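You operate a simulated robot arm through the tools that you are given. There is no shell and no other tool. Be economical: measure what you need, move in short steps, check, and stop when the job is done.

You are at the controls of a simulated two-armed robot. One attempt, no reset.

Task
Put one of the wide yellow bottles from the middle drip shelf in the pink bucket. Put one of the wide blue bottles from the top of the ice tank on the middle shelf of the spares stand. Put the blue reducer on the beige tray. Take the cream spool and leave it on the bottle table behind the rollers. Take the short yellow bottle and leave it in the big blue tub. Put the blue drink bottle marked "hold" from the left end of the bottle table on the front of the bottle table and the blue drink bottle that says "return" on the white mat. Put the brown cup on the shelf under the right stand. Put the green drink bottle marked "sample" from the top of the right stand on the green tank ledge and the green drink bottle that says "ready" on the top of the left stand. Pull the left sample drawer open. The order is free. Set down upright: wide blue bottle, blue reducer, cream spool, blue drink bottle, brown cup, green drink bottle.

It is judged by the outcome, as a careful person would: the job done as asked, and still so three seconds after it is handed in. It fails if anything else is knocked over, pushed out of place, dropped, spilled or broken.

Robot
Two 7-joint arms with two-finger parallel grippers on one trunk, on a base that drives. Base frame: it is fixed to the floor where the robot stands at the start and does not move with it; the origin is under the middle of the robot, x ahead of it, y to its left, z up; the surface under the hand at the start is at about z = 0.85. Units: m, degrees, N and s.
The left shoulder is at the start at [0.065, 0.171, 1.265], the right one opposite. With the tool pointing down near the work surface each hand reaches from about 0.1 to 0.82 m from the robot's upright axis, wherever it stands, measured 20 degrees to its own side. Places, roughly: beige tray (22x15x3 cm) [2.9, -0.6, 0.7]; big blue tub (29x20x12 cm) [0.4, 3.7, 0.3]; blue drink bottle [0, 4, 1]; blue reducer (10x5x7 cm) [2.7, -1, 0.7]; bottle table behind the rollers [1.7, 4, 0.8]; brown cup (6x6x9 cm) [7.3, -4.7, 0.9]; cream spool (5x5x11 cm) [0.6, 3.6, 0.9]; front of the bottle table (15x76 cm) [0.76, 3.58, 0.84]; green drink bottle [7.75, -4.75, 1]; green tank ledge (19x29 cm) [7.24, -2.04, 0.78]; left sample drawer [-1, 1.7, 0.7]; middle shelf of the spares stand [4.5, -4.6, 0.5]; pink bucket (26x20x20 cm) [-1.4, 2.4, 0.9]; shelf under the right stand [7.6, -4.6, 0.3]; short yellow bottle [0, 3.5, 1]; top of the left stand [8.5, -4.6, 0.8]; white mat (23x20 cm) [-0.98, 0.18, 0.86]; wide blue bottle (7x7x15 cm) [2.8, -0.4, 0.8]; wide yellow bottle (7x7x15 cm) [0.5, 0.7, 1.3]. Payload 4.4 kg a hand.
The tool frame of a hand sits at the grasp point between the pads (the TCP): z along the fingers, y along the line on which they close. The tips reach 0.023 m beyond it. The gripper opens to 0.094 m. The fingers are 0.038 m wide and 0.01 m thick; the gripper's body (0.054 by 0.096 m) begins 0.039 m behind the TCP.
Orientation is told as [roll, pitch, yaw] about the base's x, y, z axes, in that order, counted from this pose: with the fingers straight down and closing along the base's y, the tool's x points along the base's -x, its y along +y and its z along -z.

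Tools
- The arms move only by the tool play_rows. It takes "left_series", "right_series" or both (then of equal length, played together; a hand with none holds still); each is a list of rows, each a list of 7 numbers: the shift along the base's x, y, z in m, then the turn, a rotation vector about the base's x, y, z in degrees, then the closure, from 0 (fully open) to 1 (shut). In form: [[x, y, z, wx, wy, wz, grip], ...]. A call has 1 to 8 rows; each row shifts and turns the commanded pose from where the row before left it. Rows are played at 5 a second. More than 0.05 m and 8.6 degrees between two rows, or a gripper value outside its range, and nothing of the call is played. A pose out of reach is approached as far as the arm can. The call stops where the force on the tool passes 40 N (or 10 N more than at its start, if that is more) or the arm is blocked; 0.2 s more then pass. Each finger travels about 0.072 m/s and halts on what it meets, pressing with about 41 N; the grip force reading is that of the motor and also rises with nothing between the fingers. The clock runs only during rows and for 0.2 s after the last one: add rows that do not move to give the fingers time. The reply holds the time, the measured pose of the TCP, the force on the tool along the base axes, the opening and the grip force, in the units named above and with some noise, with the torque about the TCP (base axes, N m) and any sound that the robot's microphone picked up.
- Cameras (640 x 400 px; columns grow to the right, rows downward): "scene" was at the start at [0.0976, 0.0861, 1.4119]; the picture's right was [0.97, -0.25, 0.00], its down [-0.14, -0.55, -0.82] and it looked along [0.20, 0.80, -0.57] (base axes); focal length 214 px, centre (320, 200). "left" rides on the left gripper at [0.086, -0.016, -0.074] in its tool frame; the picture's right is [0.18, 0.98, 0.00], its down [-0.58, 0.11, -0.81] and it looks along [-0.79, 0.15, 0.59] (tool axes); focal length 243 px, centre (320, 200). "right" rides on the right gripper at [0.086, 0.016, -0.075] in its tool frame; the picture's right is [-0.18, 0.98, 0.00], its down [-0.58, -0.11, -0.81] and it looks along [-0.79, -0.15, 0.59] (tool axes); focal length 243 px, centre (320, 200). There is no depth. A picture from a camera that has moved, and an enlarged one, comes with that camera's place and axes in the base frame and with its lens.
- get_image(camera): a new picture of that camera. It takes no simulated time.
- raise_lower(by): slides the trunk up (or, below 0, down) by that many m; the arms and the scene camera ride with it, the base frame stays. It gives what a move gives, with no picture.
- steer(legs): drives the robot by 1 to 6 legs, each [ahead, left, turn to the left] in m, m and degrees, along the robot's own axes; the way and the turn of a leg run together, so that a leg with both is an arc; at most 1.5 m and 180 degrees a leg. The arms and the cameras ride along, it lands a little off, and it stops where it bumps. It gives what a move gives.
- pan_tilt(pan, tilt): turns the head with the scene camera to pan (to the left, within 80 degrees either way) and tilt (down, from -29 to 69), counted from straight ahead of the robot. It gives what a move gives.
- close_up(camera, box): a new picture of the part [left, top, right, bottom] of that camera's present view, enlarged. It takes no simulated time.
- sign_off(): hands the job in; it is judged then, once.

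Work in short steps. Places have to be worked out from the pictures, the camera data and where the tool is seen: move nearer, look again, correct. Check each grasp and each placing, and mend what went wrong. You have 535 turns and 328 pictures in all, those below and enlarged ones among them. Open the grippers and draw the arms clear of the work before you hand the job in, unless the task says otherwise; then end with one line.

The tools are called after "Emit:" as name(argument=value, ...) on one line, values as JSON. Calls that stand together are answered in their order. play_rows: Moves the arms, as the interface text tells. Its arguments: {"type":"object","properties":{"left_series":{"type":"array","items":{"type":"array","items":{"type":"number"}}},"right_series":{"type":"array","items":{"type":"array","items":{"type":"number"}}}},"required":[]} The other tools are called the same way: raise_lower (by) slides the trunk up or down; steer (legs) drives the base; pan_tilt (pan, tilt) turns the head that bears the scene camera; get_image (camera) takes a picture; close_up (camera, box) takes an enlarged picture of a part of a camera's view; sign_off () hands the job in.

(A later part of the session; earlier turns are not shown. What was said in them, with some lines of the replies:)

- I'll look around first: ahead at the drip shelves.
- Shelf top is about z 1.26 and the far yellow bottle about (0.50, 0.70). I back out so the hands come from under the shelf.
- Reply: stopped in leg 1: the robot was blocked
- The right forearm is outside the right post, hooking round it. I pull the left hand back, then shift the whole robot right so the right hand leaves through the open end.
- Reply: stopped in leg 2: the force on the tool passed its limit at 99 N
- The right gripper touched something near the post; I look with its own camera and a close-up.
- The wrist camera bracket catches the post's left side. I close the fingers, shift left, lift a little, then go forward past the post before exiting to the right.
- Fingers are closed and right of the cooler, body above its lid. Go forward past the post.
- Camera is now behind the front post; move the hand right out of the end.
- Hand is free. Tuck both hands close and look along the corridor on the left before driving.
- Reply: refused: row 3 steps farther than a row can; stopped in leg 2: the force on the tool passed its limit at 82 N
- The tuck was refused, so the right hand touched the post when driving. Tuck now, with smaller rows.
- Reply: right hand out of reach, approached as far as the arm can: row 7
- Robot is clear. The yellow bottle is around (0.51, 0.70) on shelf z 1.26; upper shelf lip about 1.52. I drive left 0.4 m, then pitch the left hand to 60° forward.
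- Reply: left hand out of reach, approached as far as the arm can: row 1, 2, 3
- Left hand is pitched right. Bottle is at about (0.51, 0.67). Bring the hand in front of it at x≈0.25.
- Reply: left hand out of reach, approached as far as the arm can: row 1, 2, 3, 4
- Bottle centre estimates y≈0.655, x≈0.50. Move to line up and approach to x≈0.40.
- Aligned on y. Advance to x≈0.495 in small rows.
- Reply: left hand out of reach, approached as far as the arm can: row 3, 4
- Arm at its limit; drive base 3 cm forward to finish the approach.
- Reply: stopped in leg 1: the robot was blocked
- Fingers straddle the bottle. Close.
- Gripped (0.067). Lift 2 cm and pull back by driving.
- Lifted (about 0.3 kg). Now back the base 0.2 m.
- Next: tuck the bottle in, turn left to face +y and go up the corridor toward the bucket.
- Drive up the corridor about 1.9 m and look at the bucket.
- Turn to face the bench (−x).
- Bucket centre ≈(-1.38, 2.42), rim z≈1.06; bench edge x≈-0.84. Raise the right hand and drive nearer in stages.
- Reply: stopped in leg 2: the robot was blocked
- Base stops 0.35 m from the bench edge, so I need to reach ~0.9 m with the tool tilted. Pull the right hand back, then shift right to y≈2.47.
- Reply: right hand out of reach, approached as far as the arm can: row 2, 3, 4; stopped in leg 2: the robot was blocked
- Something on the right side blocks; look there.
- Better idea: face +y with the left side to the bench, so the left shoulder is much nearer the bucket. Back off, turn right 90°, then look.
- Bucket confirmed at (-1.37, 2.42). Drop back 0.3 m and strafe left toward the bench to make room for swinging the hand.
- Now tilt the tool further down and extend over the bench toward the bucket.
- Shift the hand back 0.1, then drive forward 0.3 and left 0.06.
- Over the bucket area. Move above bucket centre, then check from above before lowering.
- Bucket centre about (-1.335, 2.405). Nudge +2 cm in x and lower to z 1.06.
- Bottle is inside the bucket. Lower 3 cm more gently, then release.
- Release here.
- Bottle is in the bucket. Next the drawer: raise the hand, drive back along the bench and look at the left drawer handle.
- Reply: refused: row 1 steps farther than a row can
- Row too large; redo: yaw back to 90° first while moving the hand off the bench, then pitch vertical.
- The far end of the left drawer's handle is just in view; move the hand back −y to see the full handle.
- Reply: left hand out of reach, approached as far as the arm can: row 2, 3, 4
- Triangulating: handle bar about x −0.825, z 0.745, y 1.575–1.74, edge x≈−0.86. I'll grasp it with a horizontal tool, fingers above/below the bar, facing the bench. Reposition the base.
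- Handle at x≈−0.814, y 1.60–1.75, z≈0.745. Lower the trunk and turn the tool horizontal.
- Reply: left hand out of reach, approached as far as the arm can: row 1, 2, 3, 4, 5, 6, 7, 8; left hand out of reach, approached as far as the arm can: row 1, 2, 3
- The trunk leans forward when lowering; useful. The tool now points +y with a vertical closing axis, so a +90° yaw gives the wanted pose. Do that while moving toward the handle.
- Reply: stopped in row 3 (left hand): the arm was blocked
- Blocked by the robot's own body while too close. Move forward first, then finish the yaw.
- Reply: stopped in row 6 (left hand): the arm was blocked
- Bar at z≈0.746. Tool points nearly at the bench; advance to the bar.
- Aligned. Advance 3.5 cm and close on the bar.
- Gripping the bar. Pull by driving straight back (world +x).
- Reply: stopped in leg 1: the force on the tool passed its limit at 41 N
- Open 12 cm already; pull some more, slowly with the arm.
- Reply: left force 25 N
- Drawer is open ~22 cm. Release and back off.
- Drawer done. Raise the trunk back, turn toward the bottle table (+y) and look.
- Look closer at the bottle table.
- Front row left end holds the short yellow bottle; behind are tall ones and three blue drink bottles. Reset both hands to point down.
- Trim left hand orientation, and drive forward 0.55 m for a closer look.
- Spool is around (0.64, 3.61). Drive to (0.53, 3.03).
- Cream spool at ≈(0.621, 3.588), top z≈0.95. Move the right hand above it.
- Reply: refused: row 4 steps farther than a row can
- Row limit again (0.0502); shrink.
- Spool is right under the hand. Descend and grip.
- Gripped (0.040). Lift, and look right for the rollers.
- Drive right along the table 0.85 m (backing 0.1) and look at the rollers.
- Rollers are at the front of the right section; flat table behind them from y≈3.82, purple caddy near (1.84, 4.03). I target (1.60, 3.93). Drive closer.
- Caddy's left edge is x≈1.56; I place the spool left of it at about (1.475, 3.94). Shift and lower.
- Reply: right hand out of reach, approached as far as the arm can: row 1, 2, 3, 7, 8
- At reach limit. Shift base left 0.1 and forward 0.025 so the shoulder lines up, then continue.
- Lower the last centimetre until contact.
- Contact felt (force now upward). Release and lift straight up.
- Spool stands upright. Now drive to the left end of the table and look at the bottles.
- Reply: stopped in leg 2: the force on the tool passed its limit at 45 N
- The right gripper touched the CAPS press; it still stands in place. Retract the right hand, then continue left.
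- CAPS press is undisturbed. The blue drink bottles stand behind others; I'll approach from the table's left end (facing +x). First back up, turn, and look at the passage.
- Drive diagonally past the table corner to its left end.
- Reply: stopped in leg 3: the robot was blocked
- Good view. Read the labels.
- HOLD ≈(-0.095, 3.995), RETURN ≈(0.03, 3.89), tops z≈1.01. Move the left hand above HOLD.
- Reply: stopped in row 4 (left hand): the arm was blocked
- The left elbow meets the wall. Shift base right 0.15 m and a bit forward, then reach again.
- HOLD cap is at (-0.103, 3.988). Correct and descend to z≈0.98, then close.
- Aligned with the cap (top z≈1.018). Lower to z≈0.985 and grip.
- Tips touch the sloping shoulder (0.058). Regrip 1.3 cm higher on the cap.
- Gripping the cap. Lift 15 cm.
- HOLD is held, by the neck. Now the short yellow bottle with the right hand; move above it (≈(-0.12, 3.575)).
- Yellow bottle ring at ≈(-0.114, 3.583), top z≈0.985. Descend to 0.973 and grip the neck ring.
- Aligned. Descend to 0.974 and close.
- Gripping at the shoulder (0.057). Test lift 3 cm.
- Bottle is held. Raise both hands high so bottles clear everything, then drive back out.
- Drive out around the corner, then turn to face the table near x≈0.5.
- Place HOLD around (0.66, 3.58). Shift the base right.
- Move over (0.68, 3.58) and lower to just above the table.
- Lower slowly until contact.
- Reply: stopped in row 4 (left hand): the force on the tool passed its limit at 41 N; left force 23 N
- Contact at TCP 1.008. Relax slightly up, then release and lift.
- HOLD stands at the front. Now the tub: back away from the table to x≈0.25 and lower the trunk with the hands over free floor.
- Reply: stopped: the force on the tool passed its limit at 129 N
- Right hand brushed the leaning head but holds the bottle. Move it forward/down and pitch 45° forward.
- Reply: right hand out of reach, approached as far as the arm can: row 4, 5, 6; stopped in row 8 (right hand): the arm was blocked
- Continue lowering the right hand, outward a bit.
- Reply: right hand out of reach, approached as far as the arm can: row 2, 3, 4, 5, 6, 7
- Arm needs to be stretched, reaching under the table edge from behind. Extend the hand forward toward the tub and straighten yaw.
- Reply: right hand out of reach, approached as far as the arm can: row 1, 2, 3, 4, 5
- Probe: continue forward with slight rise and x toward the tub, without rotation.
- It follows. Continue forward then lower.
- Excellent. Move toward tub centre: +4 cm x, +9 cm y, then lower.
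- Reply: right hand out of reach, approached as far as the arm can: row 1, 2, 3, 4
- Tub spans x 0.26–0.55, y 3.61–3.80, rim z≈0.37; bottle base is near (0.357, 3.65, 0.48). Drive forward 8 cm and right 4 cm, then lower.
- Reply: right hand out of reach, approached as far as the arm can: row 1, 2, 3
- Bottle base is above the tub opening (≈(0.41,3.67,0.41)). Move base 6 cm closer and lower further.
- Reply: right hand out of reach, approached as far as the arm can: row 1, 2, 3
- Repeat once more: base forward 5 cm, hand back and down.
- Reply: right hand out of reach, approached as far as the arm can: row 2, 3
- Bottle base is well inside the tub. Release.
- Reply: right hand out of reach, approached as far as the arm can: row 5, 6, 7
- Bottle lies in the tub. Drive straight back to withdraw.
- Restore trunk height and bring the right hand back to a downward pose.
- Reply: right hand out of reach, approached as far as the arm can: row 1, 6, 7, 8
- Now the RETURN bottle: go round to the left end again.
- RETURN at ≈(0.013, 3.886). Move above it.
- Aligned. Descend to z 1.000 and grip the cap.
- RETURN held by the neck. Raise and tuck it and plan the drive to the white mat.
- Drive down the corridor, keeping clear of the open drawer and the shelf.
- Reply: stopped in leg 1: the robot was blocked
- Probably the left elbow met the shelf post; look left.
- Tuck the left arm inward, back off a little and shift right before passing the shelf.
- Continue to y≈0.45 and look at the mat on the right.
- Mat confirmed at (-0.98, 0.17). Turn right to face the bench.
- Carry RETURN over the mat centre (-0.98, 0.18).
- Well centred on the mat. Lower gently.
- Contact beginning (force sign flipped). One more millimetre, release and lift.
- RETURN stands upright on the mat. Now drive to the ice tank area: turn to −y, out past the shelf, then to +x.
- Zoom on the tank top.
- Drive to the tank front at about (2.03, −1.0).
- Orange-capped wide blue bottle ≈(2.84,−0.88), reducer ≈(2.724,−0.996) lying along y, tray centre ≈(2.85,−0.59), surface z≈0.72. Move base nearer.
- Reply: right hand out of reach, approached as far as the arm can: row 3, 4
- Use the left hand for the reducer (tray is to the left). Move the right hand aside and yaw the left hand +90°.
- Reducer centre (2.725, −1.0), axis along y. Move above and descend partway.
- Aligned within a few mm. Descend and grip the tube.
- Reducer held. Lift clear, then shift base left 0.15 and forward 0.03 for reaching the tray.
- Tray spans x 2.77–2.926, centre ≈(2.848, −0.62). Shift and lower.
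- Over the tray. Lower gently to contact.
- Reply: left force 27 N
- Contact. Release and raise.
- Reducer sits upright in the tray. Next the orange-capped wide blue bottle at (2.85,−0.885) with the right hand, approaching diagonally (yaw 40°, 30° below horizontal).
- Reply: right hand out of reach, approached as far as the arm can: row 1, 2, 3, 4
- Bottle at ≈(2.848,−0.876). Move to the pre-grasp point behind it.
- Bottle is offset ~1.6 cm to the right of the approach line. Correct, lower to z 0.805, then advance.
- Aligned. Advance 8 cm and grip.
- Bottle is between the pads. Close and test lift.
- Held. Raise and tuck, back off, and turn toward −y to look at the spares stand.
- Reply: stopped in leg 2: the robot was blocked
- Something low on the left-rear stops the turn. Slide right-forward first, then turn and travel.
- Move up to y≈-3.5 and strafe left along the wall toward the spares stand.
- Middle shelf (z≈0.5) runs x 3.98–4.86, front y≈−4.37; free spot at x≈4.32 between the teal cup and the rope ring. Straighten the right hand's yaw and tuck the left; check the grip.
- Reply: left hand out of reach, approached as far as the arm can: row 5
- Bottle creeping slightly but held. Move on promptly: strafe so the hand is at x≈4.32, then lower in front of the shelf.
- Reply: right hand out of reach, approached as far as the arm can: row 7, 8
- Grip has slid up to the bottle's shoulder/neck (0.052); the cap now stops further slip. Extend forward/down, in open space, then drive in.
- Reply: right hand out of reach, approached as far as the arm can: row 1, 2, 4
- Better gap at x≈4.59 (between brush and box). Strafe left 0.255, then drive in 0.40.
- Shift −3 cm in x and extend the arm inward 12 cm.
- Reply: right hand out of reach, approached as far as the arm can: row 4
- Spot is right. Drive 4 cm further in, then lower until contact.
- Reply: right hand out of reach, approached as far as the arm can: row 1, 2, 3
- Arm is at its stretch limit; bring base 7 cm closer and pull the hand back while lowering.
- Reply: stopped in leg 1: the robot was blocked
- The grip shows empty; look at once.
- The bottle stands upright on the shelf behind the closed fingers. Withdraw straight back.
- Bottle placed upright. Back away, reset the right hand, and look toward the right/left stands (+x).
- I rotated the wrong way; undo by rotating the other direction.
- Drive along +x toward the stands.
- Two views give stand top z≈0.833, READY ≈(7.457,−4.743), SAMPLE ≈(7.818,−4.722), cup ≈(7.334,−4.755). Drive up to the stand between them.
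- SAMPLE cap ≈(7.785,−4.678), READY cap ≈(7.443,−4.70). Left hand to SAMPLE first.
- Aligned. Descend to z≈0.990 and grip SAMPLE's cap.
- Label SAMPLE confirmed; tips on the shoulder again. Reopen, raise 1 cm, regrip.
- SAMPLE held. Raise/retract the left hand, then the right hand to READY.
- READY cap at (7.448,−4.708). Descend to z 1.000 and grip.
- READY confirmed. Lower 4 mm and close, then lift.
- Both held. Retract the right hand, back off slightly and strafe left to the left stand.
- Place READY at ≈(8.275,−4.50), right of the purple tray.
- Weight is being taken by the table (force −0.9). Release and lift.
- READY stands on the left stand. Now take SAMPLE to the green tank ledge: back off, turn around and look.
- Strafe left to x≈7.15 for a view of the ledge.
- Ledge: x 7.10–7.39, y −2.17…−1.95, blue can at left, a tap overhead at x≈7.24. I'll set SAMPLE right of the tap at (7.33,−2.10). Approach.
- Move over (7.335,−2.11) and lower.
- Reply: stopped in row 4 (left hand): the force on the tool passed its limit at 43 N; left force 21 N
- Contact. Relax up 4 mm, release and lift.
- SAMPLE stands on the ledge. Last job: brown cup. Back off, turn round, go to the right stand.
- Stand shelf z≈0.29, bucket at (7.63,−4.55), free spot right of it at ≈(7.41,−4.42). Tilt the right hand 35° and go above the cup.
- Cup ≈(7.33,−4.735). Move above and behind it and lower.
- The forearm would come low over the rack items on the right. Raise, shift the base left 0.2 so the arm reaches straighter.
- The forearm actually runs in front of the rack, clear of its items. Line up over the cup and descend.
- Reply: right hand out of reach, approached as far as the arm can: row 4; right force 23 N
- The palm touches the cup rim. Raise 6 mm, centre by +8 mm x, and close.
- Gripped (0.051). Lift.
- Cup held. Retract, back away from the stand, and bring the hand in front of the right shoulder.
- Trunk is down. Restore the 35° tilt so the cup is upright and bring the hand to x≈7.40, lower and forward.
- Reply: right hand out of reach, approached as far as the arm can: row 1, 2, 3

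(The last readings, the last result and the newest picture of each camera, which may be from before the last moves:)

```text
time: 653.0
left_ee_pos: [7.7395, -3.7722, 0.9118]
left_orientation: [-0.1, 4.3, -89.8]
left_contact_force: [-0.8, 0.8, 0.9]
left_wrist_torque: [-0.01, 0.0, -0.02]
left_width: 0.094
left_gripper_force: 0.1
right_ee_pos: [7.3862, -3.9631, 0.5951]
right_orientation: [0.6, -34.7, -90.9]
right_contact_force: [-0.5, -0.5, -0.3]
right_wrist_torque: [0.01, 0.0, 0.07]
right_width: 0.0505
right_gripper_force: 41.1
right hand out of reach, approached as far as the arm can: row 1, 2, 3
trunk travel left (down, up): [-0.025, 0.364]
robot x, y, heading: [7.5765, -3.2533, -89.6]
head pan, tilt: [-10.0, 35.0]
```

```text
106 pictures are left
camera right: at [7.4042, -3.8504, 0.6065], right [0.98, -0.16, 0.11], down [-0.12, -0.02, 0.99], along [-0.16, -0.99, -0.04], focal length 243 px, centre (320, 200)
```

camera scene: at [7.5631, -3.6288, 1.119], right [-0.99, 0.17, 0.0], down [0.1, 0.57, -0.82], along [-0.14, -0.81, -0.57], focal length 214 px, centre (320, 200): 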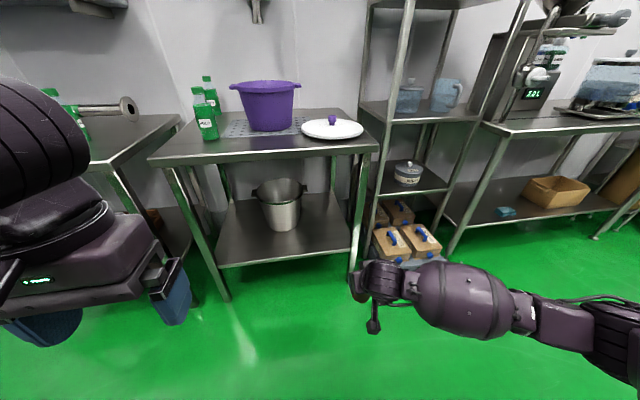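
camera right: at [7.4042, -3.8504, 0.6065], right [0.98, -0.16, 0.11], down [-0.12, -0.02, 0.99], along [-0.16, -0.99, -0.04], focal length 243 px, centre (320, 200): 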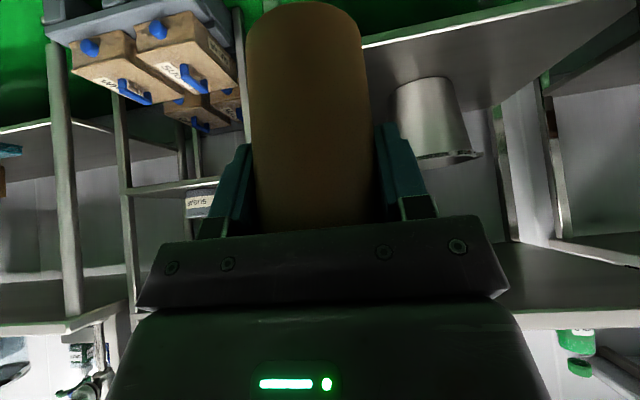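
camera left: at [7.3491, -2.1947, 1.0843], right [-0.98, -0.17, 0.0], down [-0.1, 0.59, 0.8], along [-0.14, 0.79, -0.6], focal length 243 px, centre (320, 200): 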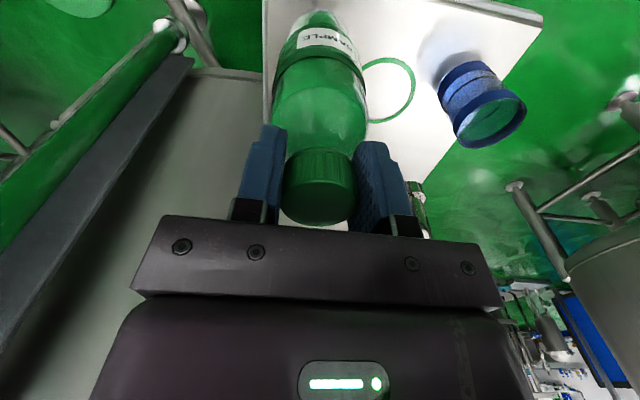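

Good. Shift base left 0.1 and ahead 0.3, then re-check.

Emit:
steer(legs=[[0, 0.1, 0], [0.27, 0, 0]])

Emit:
play_rows(right_series=[[-0.03, 0, -0.03, 0, 0, 0, 1], [-0.03, 0, -0.035, 0, 0, 0, 1], [-0.01, 0, -0.04, 0, 0, 0, 1], [0, 0, 0, 0, 0, 0, 1]])

Emit:
get_image(camera="scene")

Emit:
get_image(camera="right")

```text
time: 656.1
left_ee_pos: [7.841, -4.0371, 0.9106]
left_orientation: [-0.1, 4.5, -89.7]
left_contact_force: [-0.1, 0.5, 0.9]
left_wrist_torque: [0.0, 0.0, 0.02]
left_width: 0.0941
left_gripper_force: 0.1
right_ee_pos: [7.4855, -4.2312, 0.5934]
right_orientation: [0.5, -34.7, -90.9]
right_contact_force: [0.0, -0.2, 0.3]
right_wrist_torque: [-0.03, -0.01, 0.0]
right_width: 0.0503
right_gripper_force: 40.8
trunk travel left (down, up): [-0.025, 0.364]
robot x, y, heading: [7.6782, -3.5175, -89.7]
head pan, tilt: [-10.0, 35.0]
```

```text
time: 657.1
left_ee_pos: [7.8403, -4.0377, 0.9116]
left_orientation: [-0.2, 4.2, -89.7]
left_contact_force: [-1.0, 0.0, 0.2]
left_wrist_torque: [-0.02, 0.0, -0.01]
left_width: 0.0939
left_gripper_force: 0.1
right_ee_pos: [7.4359, -4.2278, 0.5393]
right_orientation: [0.6, -34.6, -90.8]
right_contact_force: [0.7, -0.6, 0.5]
right_wrist_torque: [-0.01, -0.05, 0.0]
right_width: 0.0503
right_gripper_force: 40.9
right hand out of reach, approached as far as the arm can: row 2, 3
trunk travel left (down, up): [-0.025, 0.364]
robot x, y, heading: [7.6773, -3.516, -89.6]
head pan, tilt: [-10.0, 35.0]
```

```text
105 pictures are left
camera scene: at [7.6634, -3.8954, 1.1189], right [-0.99, 0.17, 0.0], down [0.1, 0.57, -0.82], along [-0.14, -0.81, -0.57], focal length 214 px, centre (320, 200)
```

scene: 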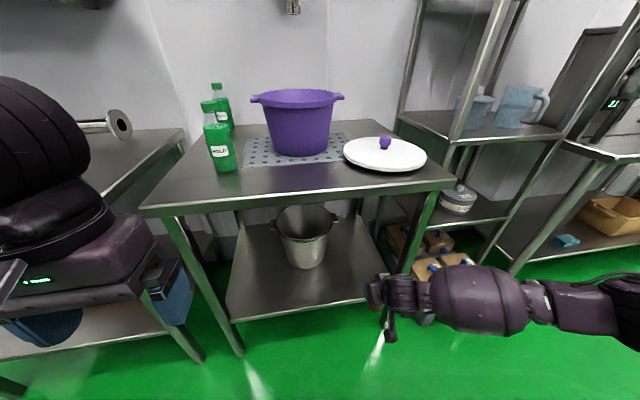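

```text
104 pictures are left
camera right: at [7.454, -4.1135, 0.5505], right [0.98, -0.16, 0.11], down [-0.12, -0.02, 0.99], along [-0.16, -0.99, -0.04], focal length 243 px, centre (320, 200)
```

right: 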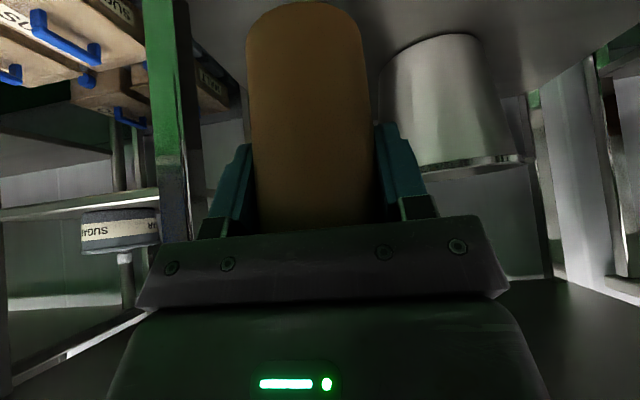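

Extend in and down in steps.

Emit:
play_rows(right_series=[[0, -0.032, -0.01, 0, 0, 0, 1], [0, -0.032, -0.015, 0, 0, 0, 1], [0, -0.032, -0.015, 0, 0, 0, 1], [0, -0.032, -0.015, 0, 0, 0, 1], [0, -0.032, -0.01, 0, 0, 0, 1], [0, -0.03, -0.01, 0, 0, 0, 1], [0, 0, 0, 0, 0, 0, 1]])

Emit:
get_image(camera="scene")

Emit:
get_image(camera="right")

```text
time: 658.7
left_ee_pos: [7.8399, -4.0377, 0.9108]
left_orientation: [-0.1, 4.2, -89.7]
left_contact_force: [0.4, 0.1, -0.9]
left_wrist_torque: [0.0, 0.0, 0.0]
left_width: 0.0942
left_gripper_force: 0.2
right_ee_pos: [7.4332, -4.421, 0.4636]
right_orientation: [0.7, -34.7, -90.9]
right_contact_force: [0.4, -0.5, 0.6]
right_wrist_torque: [-0.02, 0.02, 0.01]
right_width: 0.0504
right_gripper_force: 41.4
trunk travel left (down, up): [-0.025, 0.364]
robot x, y, heading: [7.6764, -3.5148, -89.7]
head pan, tilt: [-10.0, 35.0]
```

```text
103 pictures are left
camera scene: at [7.6634, -3.8954, 1.1189], right [-0.99, 0.17, 0.0], down [0.1, 0.57, -0.82], along [-0.14, -0.81, -0.57], focal length 214 px, centre (320, 200)
```

scene: 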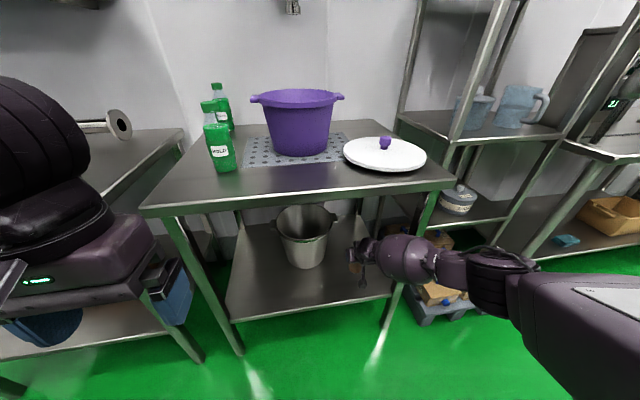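

```text
102 pictures are left
camera right: at [7.4498, -4.3068, 0.4747], right [0.98, -0.16, 0.11], down [-0.12, -0.02, 0.99], along [-0.16, -0.99, -0.04], focal length 243 px, centre (320, 200)
```

right: 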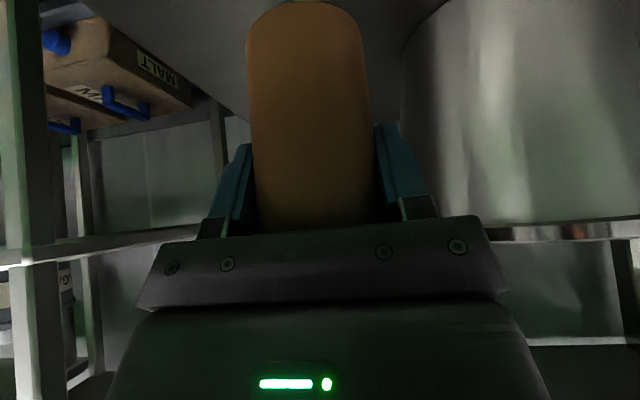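

Cup is inside, beside the bucket. Lower toward the shelf.

Emit:
play_rows(right_series=[[-0.008, 0, -0.02, 0, 0, 0, 1], [0, 0, -0.02, 0, 0, 0, 1], [0, 0, -0.02, 0, 0, 0, 1], [0, 0, -0.012, 0, 0, 0, 1], [0, 0, 0, 0, 0, 0, 1]])

Emit:
get_image(camera="right")

Emit:
close_up(camera="scene", box=[260, 180, 460, 340])

```text
time: 659.9
left_ee_pos: [7.8404, -4.0372, 0.9118]
left_orientation: [-0.1, 4.2, -89.7]
left_contact_force: [-0.4, -0.3, 1.1]
left_wrist_torque: [0.01, -0.02, 0.0]
left_width: 0.094
left_gripper_force: 0.0
right_ee_pos: [7.4252, -4.4141, 0.3892]
right_orientation: [0.5, -34.8, -90.9]
right_contact_force: [0.3, 0.2, 0.6]
right_wrist_torque: [0.0, -0.01, -0.01]
right_width: 0.0505
right_gripper_force: 41.2
right hand out of reach, approached as far as the arm can: row 4
trunk travel left (down, up): [-0.025, 0.364]
robot x, y, heading: [7.6766, -3.5167, -89.5]
head pan, tilt: [-10.0, 35.0]
```

```text
101 pictures are left
camera right: at [7.4425, -4.2999, 0.4009], right [0.98, -0.16, 0.11], down [-0.12, -0.02, 0.99], along [-0.16, -0.99, -0.03], focal length 243 px, centre (320, 200)
```

right: 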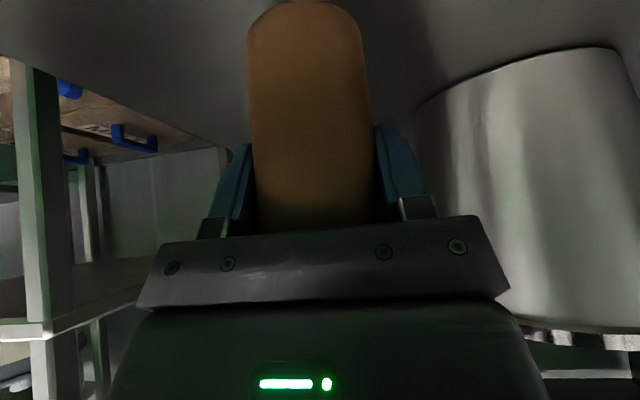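

```text
2.50 times, centred on (360, 260) of scene
camera zoom: at [7.6634, -3.8954, 1.119], right [-0.99, 0.17, 0.0], down [0.1, 0.57, -0.82], along [-0.14, -0.81, -0.57], focal length 536 px, centre (220, 50)
```

zoom: 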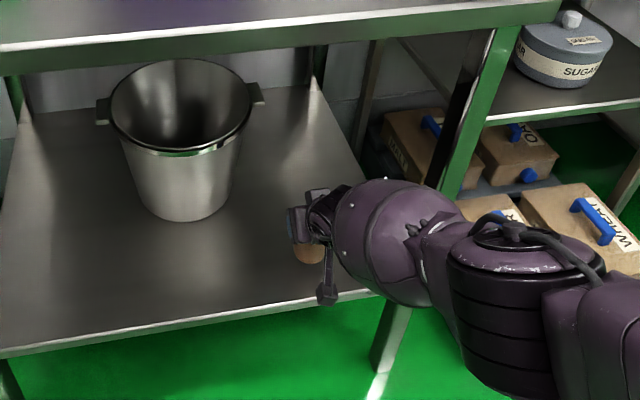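

Nearly down. Move base 3 cm ahead, then lower to contact in tiny steps.

Emit:
steer(legs=[[0.03, 0, 0]])

Emit:
play_rows(right_series=[[0, 0.005, -0.006, 0, 0, 0, 1], [0, 0, -0.005, 0, 0, 0, 1], [0, 0, -0.004, 0, 0, 0, 1], [0, 0, 0, 0, 0, 0, 1]])

```text
time: 660.7
left_ee_pos: [7.8407, -4.0678, 0.9107]
left_orientation: [-0.1, 4.3, -89.8]
left_contact_force: [0.1, -0.5, 0.6]
left_wrist_torque: [0.01, -0.01, -0.01]
left_width: 0.094
left_gripper_force: 0.1
right_ee_pos: [7.4248, -4.4431, 0.3882]
right_orientation: [0.6, -34.8, -90.9]
right_contact_force: [0.1, 1.0, -1.1]
right_wrist_torque: [0.0, 0.01, 0.03]
right_width: 0.0505
right_gripper_force: 41.2
trunk travel left (down, up): [-0.025, 0.364]
robot x, y, heading: [7.6752, -3.5435, -89.7]
head pan, tilt: [-10.0, 35.0]
```

```text
time: 661.7
left_ee_pos: [7.8405, -4.0666, 0.9111]
left_orientation: [0.0, 4.3, -89.7]
left_contact_force: [-0.6, 1.0, -0.4]
left_wrist_torque: [-0.01, 0.02, -0.01]
left_width: 0.0937
left_gripper_force: 0.0
right_ee_pos: [7.4244, -4.4381, 0.3806]
right_orientation: [0.6, -34.9, -90.9]
right_contact_force: [0.2, 0.1, 0.6]
right_wrist_torque: [-0.03, 0.0, 0.0]
right_width: 0.0507
right_gripper_force: 41.3
right hand out of reach, approached as far as the arm can: row 2
trunk travel left (down, up): [-0.025, 0.364]
robot x, y, heading: [7.6767, -3.5434, -89.7]
head pan, tilt: [-10.0, 35.0]
```

Emit:
play_rows(right_series=[[0, 0.015, 0, 0, 0, 0, 1], [0, 0.015, 0, 0, 0, 0, 1]])

Emit:
steer(legs=[[0.04, 0, 0]])

Emit:
play_rows(right_series=[[0, 0, -0.004, 0, 0, 0, 1], [0, 0, -0.004, 0, 0, 0, 1], [0, 0, -0.003, 0, 0, 0, 1], [0, 0, 0, 0, 0, 0, 1]])

Emit:
close_up(camera="scene", box=[260, 180, 460, 340])

```text
time: 662.3
left_ee_pos: [7.8404, -4.0666, 0.9107]
left_orientation: [-0.1, 4.3, -89.7]
left_contact_force: [0.5, 0.2, 0.5]
left_wrist_torque: [0.01, 0.0, 0.0]
left_width: 0.094
left_gripper_force: 0.0
right_ee_pos: [7.427, -4.4143, 0.3823]
right_orientation: [0.6, -34.9, -90.8]
right_contact_force: [-0.5, 0.5, -1.0]
right_wrist_torque: [0.0, -0.02, -0.02]
right_width: 0.0504
right_gripper_force: 41.2
right hand out of reach, approached as far as the arm can: row 1
trunk travel left (down, up): [-0.025, 0.364]
robot x, y, heading: [7.6794, -3.546, -89.6]
head pan, tilt: [-10.0, 35.0]
```

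```text
time: 663.2
left_ee_pos: [7.8411, -4.1071, 0.9112]
left_orientation: [-0.1, 4.3, -89.8]
left_contact_force: [0.1, 0.2, -0.6]
left_wrist_torque: [-0.02, 0.02, 0.02]
left_width: 0.0941
left_gripper_force: 0.2
right_ee_pos: [7.4279, -4.4553, 0.3828]
right_orientation: [0.5, -34.7, -91.0]
right_contact_force: [-0.3, 0.5, -0.5]
right_wrist_torque: [-0.06, 0.03, -0.01]
right_width: 0.0506
right_gripper_force: 41.3
trunk travel left (down, up): [-0.025, 0.364]
robot x, y, heading: [7.68, -3.5887, -89.6]
head pan, tilt: [-10.0, 35.0]
```

```text
time: 664.2
left_ee_pos: [7.8405, -4.108, 0.9106]
left_orientation: [-0.1, 4.3, -89.6]
left_contact_force: [-0.5, -0.3, 0.6]
left_wrist_torque: [-0.02, -0.01, 0.0]
left_width: 0.094
left_gripper_force: 0.1
right_ee_pos: [7.4286, -4.4561, 0.3715]
right_orientation: [0.7, -34.9, -90.9]
right_contact_force: [0.1, 0.0, 0.2]
right_wrist_torque: [-0.02, -0.02, 0.01]
right_width: 0.0508
right_gripper_force: 40.9
trunk travel left (down, up): [-0.025, 0.364]
robot x, y, heading: [7.6785, -3.5874, -89.7]
head pan, tilt: [-10.0, 35.0]
```

```text
2.50 times, centred on (360, 260) of scene
camera zoom: at [7.6639, -3.9647, 1.1189], right [-0.99, 0.17, 0.0], down [0.1, 0.57, -0.82], along [-0.14, -0.81, -0.57], focal length 536 px, centre (220, 50)
```

zoom: 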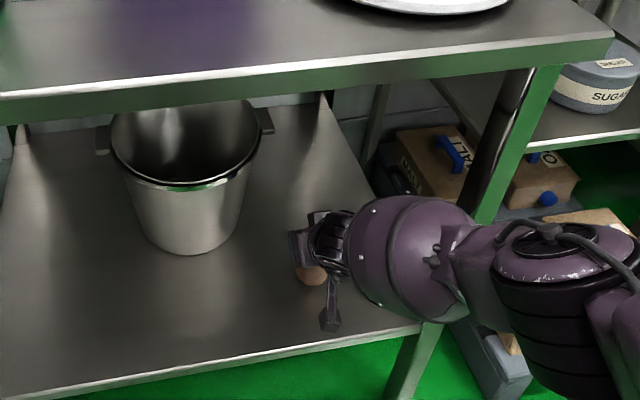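

Still no contact; continue in 4 mm steps.

Emit:
play_rows(right_series=[[0, 0, -0.004, 0, 0, 0, 1], [0, 0, -0.004, 0, 0, 0, 1], [0, 0, -0.004, 0, 0, 0, 1], [0, 0, 0, 0, 0, 0, 1]])

Emit:
get_image(camera="right")

```text
time: 665.2
left_ee_pos: [7.8404, -4.1066, 0.9112]
left_orientation: [-0.1, 4.3, -89.7]
left_contact_force: [0.4, -0.6, 0.2]
left_wrist_torque: [0.01, -0.01, -0.03]
left_width: 0.0939
left_gripper_force: 0.0
right_ee_pos: [7.4277, -4.4547, 0.3617]
right_orientation: [0.6, -34.8, -90.9]
right_contact_force: [-0.4, 0.1, 0.4]
right_wrist_torque: [-0.03, -0.03, -0.01]
right_width: 0.0504
right_gripper_force: 40.8
trunk travel left (down, up): [-0.025, 0.364]
robot x, y, heading: [7.6772, -3.5854, -89.5]
head pan, tilt: [-10.0, 35.0]
```

```text
98 pictures are left
camera right: at [7.4461, -4.3413, 0.3727], right [0.98, -0.16, 0.11], down [-0.12, -0.02, 0.99], along [-0.16, -0.99, -0.04], focal length 243 px, centre (320, 200)
```

right: 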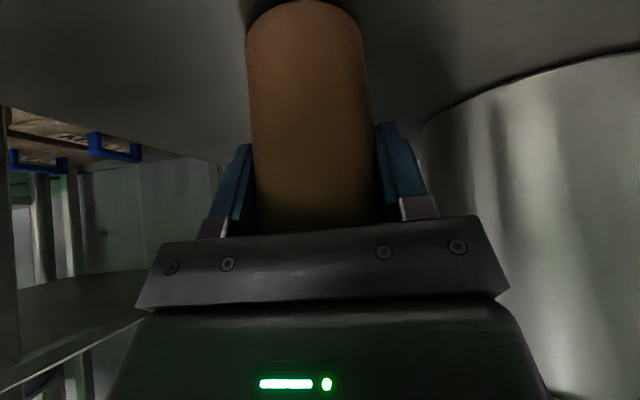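

Emit:
play_rows(right_series=[[0, 0, -0.003, 0, 0, 0, 1], [0, 0, -0.003, 0, 0, 0, 1], [0, 0, -0.003, 0, 0, 0, 1], [0, 0, 0, 0, 0, 0, 1]])

```text
time: 666.2
left_ee_pos: [7.8422, -4.1069, 0.9122]
left_orientation: [-0.1, 4.2, -89.7]
left_contact_force: [-0.4, 0.2, -0.1]
left_wrist_torque: [0.02, -0.01, -0.02]
left_width: 0.094
left_gripper_force: 0.1
right_ee_pos: [7.4277, -4.4542, 0.3597]
right_orientation: [0.5, -35.0, -90.9]
right_contact_force: [2.2, -3.8, 12.1]
right_wrist_torque: [0.03, 0.09, -0.02]
right_width: 0.0505
right_gripper_force: 41.0
right hand out of reach, approached as far as the arm can: row 2
trunk travel left (down, up): [-0.025, 0.364]
robot x, y, heading: [7.6741, -3.5831, -89.4]
head pan, tilt: [-10.0, 35.0]
```

Contact (12 N). Open and drive straight back.

Emit:
play_rows(right_series=[[0, 0, 0.002, 0, 0, 0, 1], [0, 0, 0, 0, 0, 0, 0.5], [0, 0, 0, 0, 0, 0, 0], [0, 0, 0, 0, 0, 0, 0], [0, 0, 0, 0, 0, 0, 0]])

Emit:
get_image(camera="right")

```text
time: 667.4
left_ee_pos: [7.8407, -4.1066, 0.9117]
left_orientation: [-0.1, 4.2, -89.6]
left_contact_force: [-0.5, -0.3, 0.5]
left_wrist_torque: [0.0, 0.0, 0.0]
left_width: 0.0938
left_gripper_force: 0.1
right_ee_pos: [7.4275, -4.453, 0.3557]
right_orientation: [0.6, -34.7, -91.1]
right_contact_force: [-0.9, 0.7, 0.4]
right_wrist_torque: [-0.02, 0.02, -0.01]
right_width: 0.094
right_gripper_force: 0.1
trunk travel left (down, up): [-0.025, 0.364]
robot x, y, heading: [7.6779, -3.5857, -89.4]
head pan, tilt: [-10.0, 35.0]
```

```text
97 pictures are left
camera right: at [7.445, -4.3398, 0.3684], right [0.98, -0.16, 0.11], down [-0.12, -0.02, 0.99], along [-0.16, -0.99, -0.04], focal length 243 px, centre (320, 200)
```

right: 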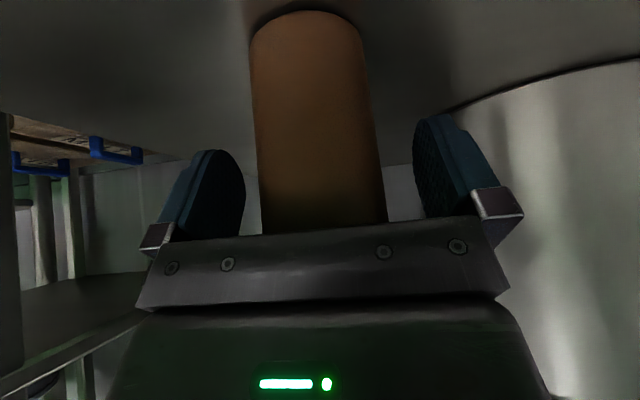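

Cup stands free. Withdraw.

Emit:
steer(legs=[[-0.15, 0, 0], [-0.35, 0, 0]])

Emit:
get_image(camera="scene")

Emit:
get_image(camera="right")

```text
time: 670.6
left_ee_pos: [7.8336, -3.617, 0.9112]
left_orientation: [-0.1, 4.3, -90.5]
left_contact_force: [0.2, 0.5, 0.3]
left_wrist_torque: [-0.01, 0.01, -0.03]
left_width: 0.0942
left_gripper_force: 0.0
right_ee_pos: [7.4159, -3.9583, 0.3573]
right_orientation: [0.6, -34.9, -91.8]
right_contact_force: [0.9, 0.4, -0.7]
right_wrist_torque: [0.0, -0.01, 0.03]
right_width: 0.0939
right_gripper_force: 0.1
trunk travel left (down, up): [-0.025, 0.364]
robot x, y, heading: [7.6795, -3.0972, -90.8]
head pan, tilt: [-10.0, 35.0]
```

```text
96 pictures are left
camera scene: at [7.6588, -3.4719, 1.119], right [-0.98, 0.18, 0.0], down [0.1, 0.56, -0.82], along [-0.15, -0.81, -0.57], focal length 214 px, centre (320, 200)
```

scene: 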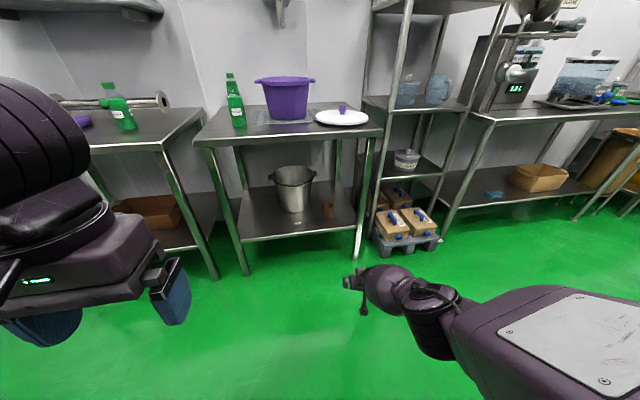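

```text
95 pictures are left
camera right: at [7.4345, -3.8444, 0.369], right [0.98, -0.18, 0.11], down [-0.12, -0.01, 0.99], along [-0.17, -0.98, -0.03], focal length 243 px, centre (320, 200)
```

right: 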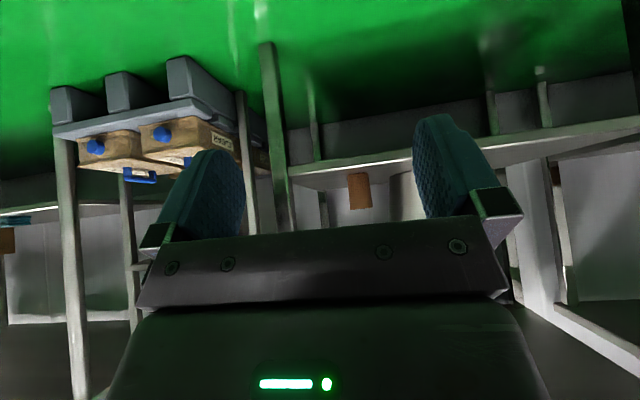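

The cup stands upright under the right stand and READY is still upright. Every job has been checked, both grippers are open and the arms are clear, so I'm handing in.

Emit:
sign_off()

```text
The job is handed in.
```

All eleven tasks are finished and handed in: ten items moved and the left sample drawer open about 22 cm. Most placings were seen afterwards, but not the wide yellow bottle in the pink bucket. The blue spares bottle slipped out of the gripper while being set down, yet ended up standing upright on the shelf.
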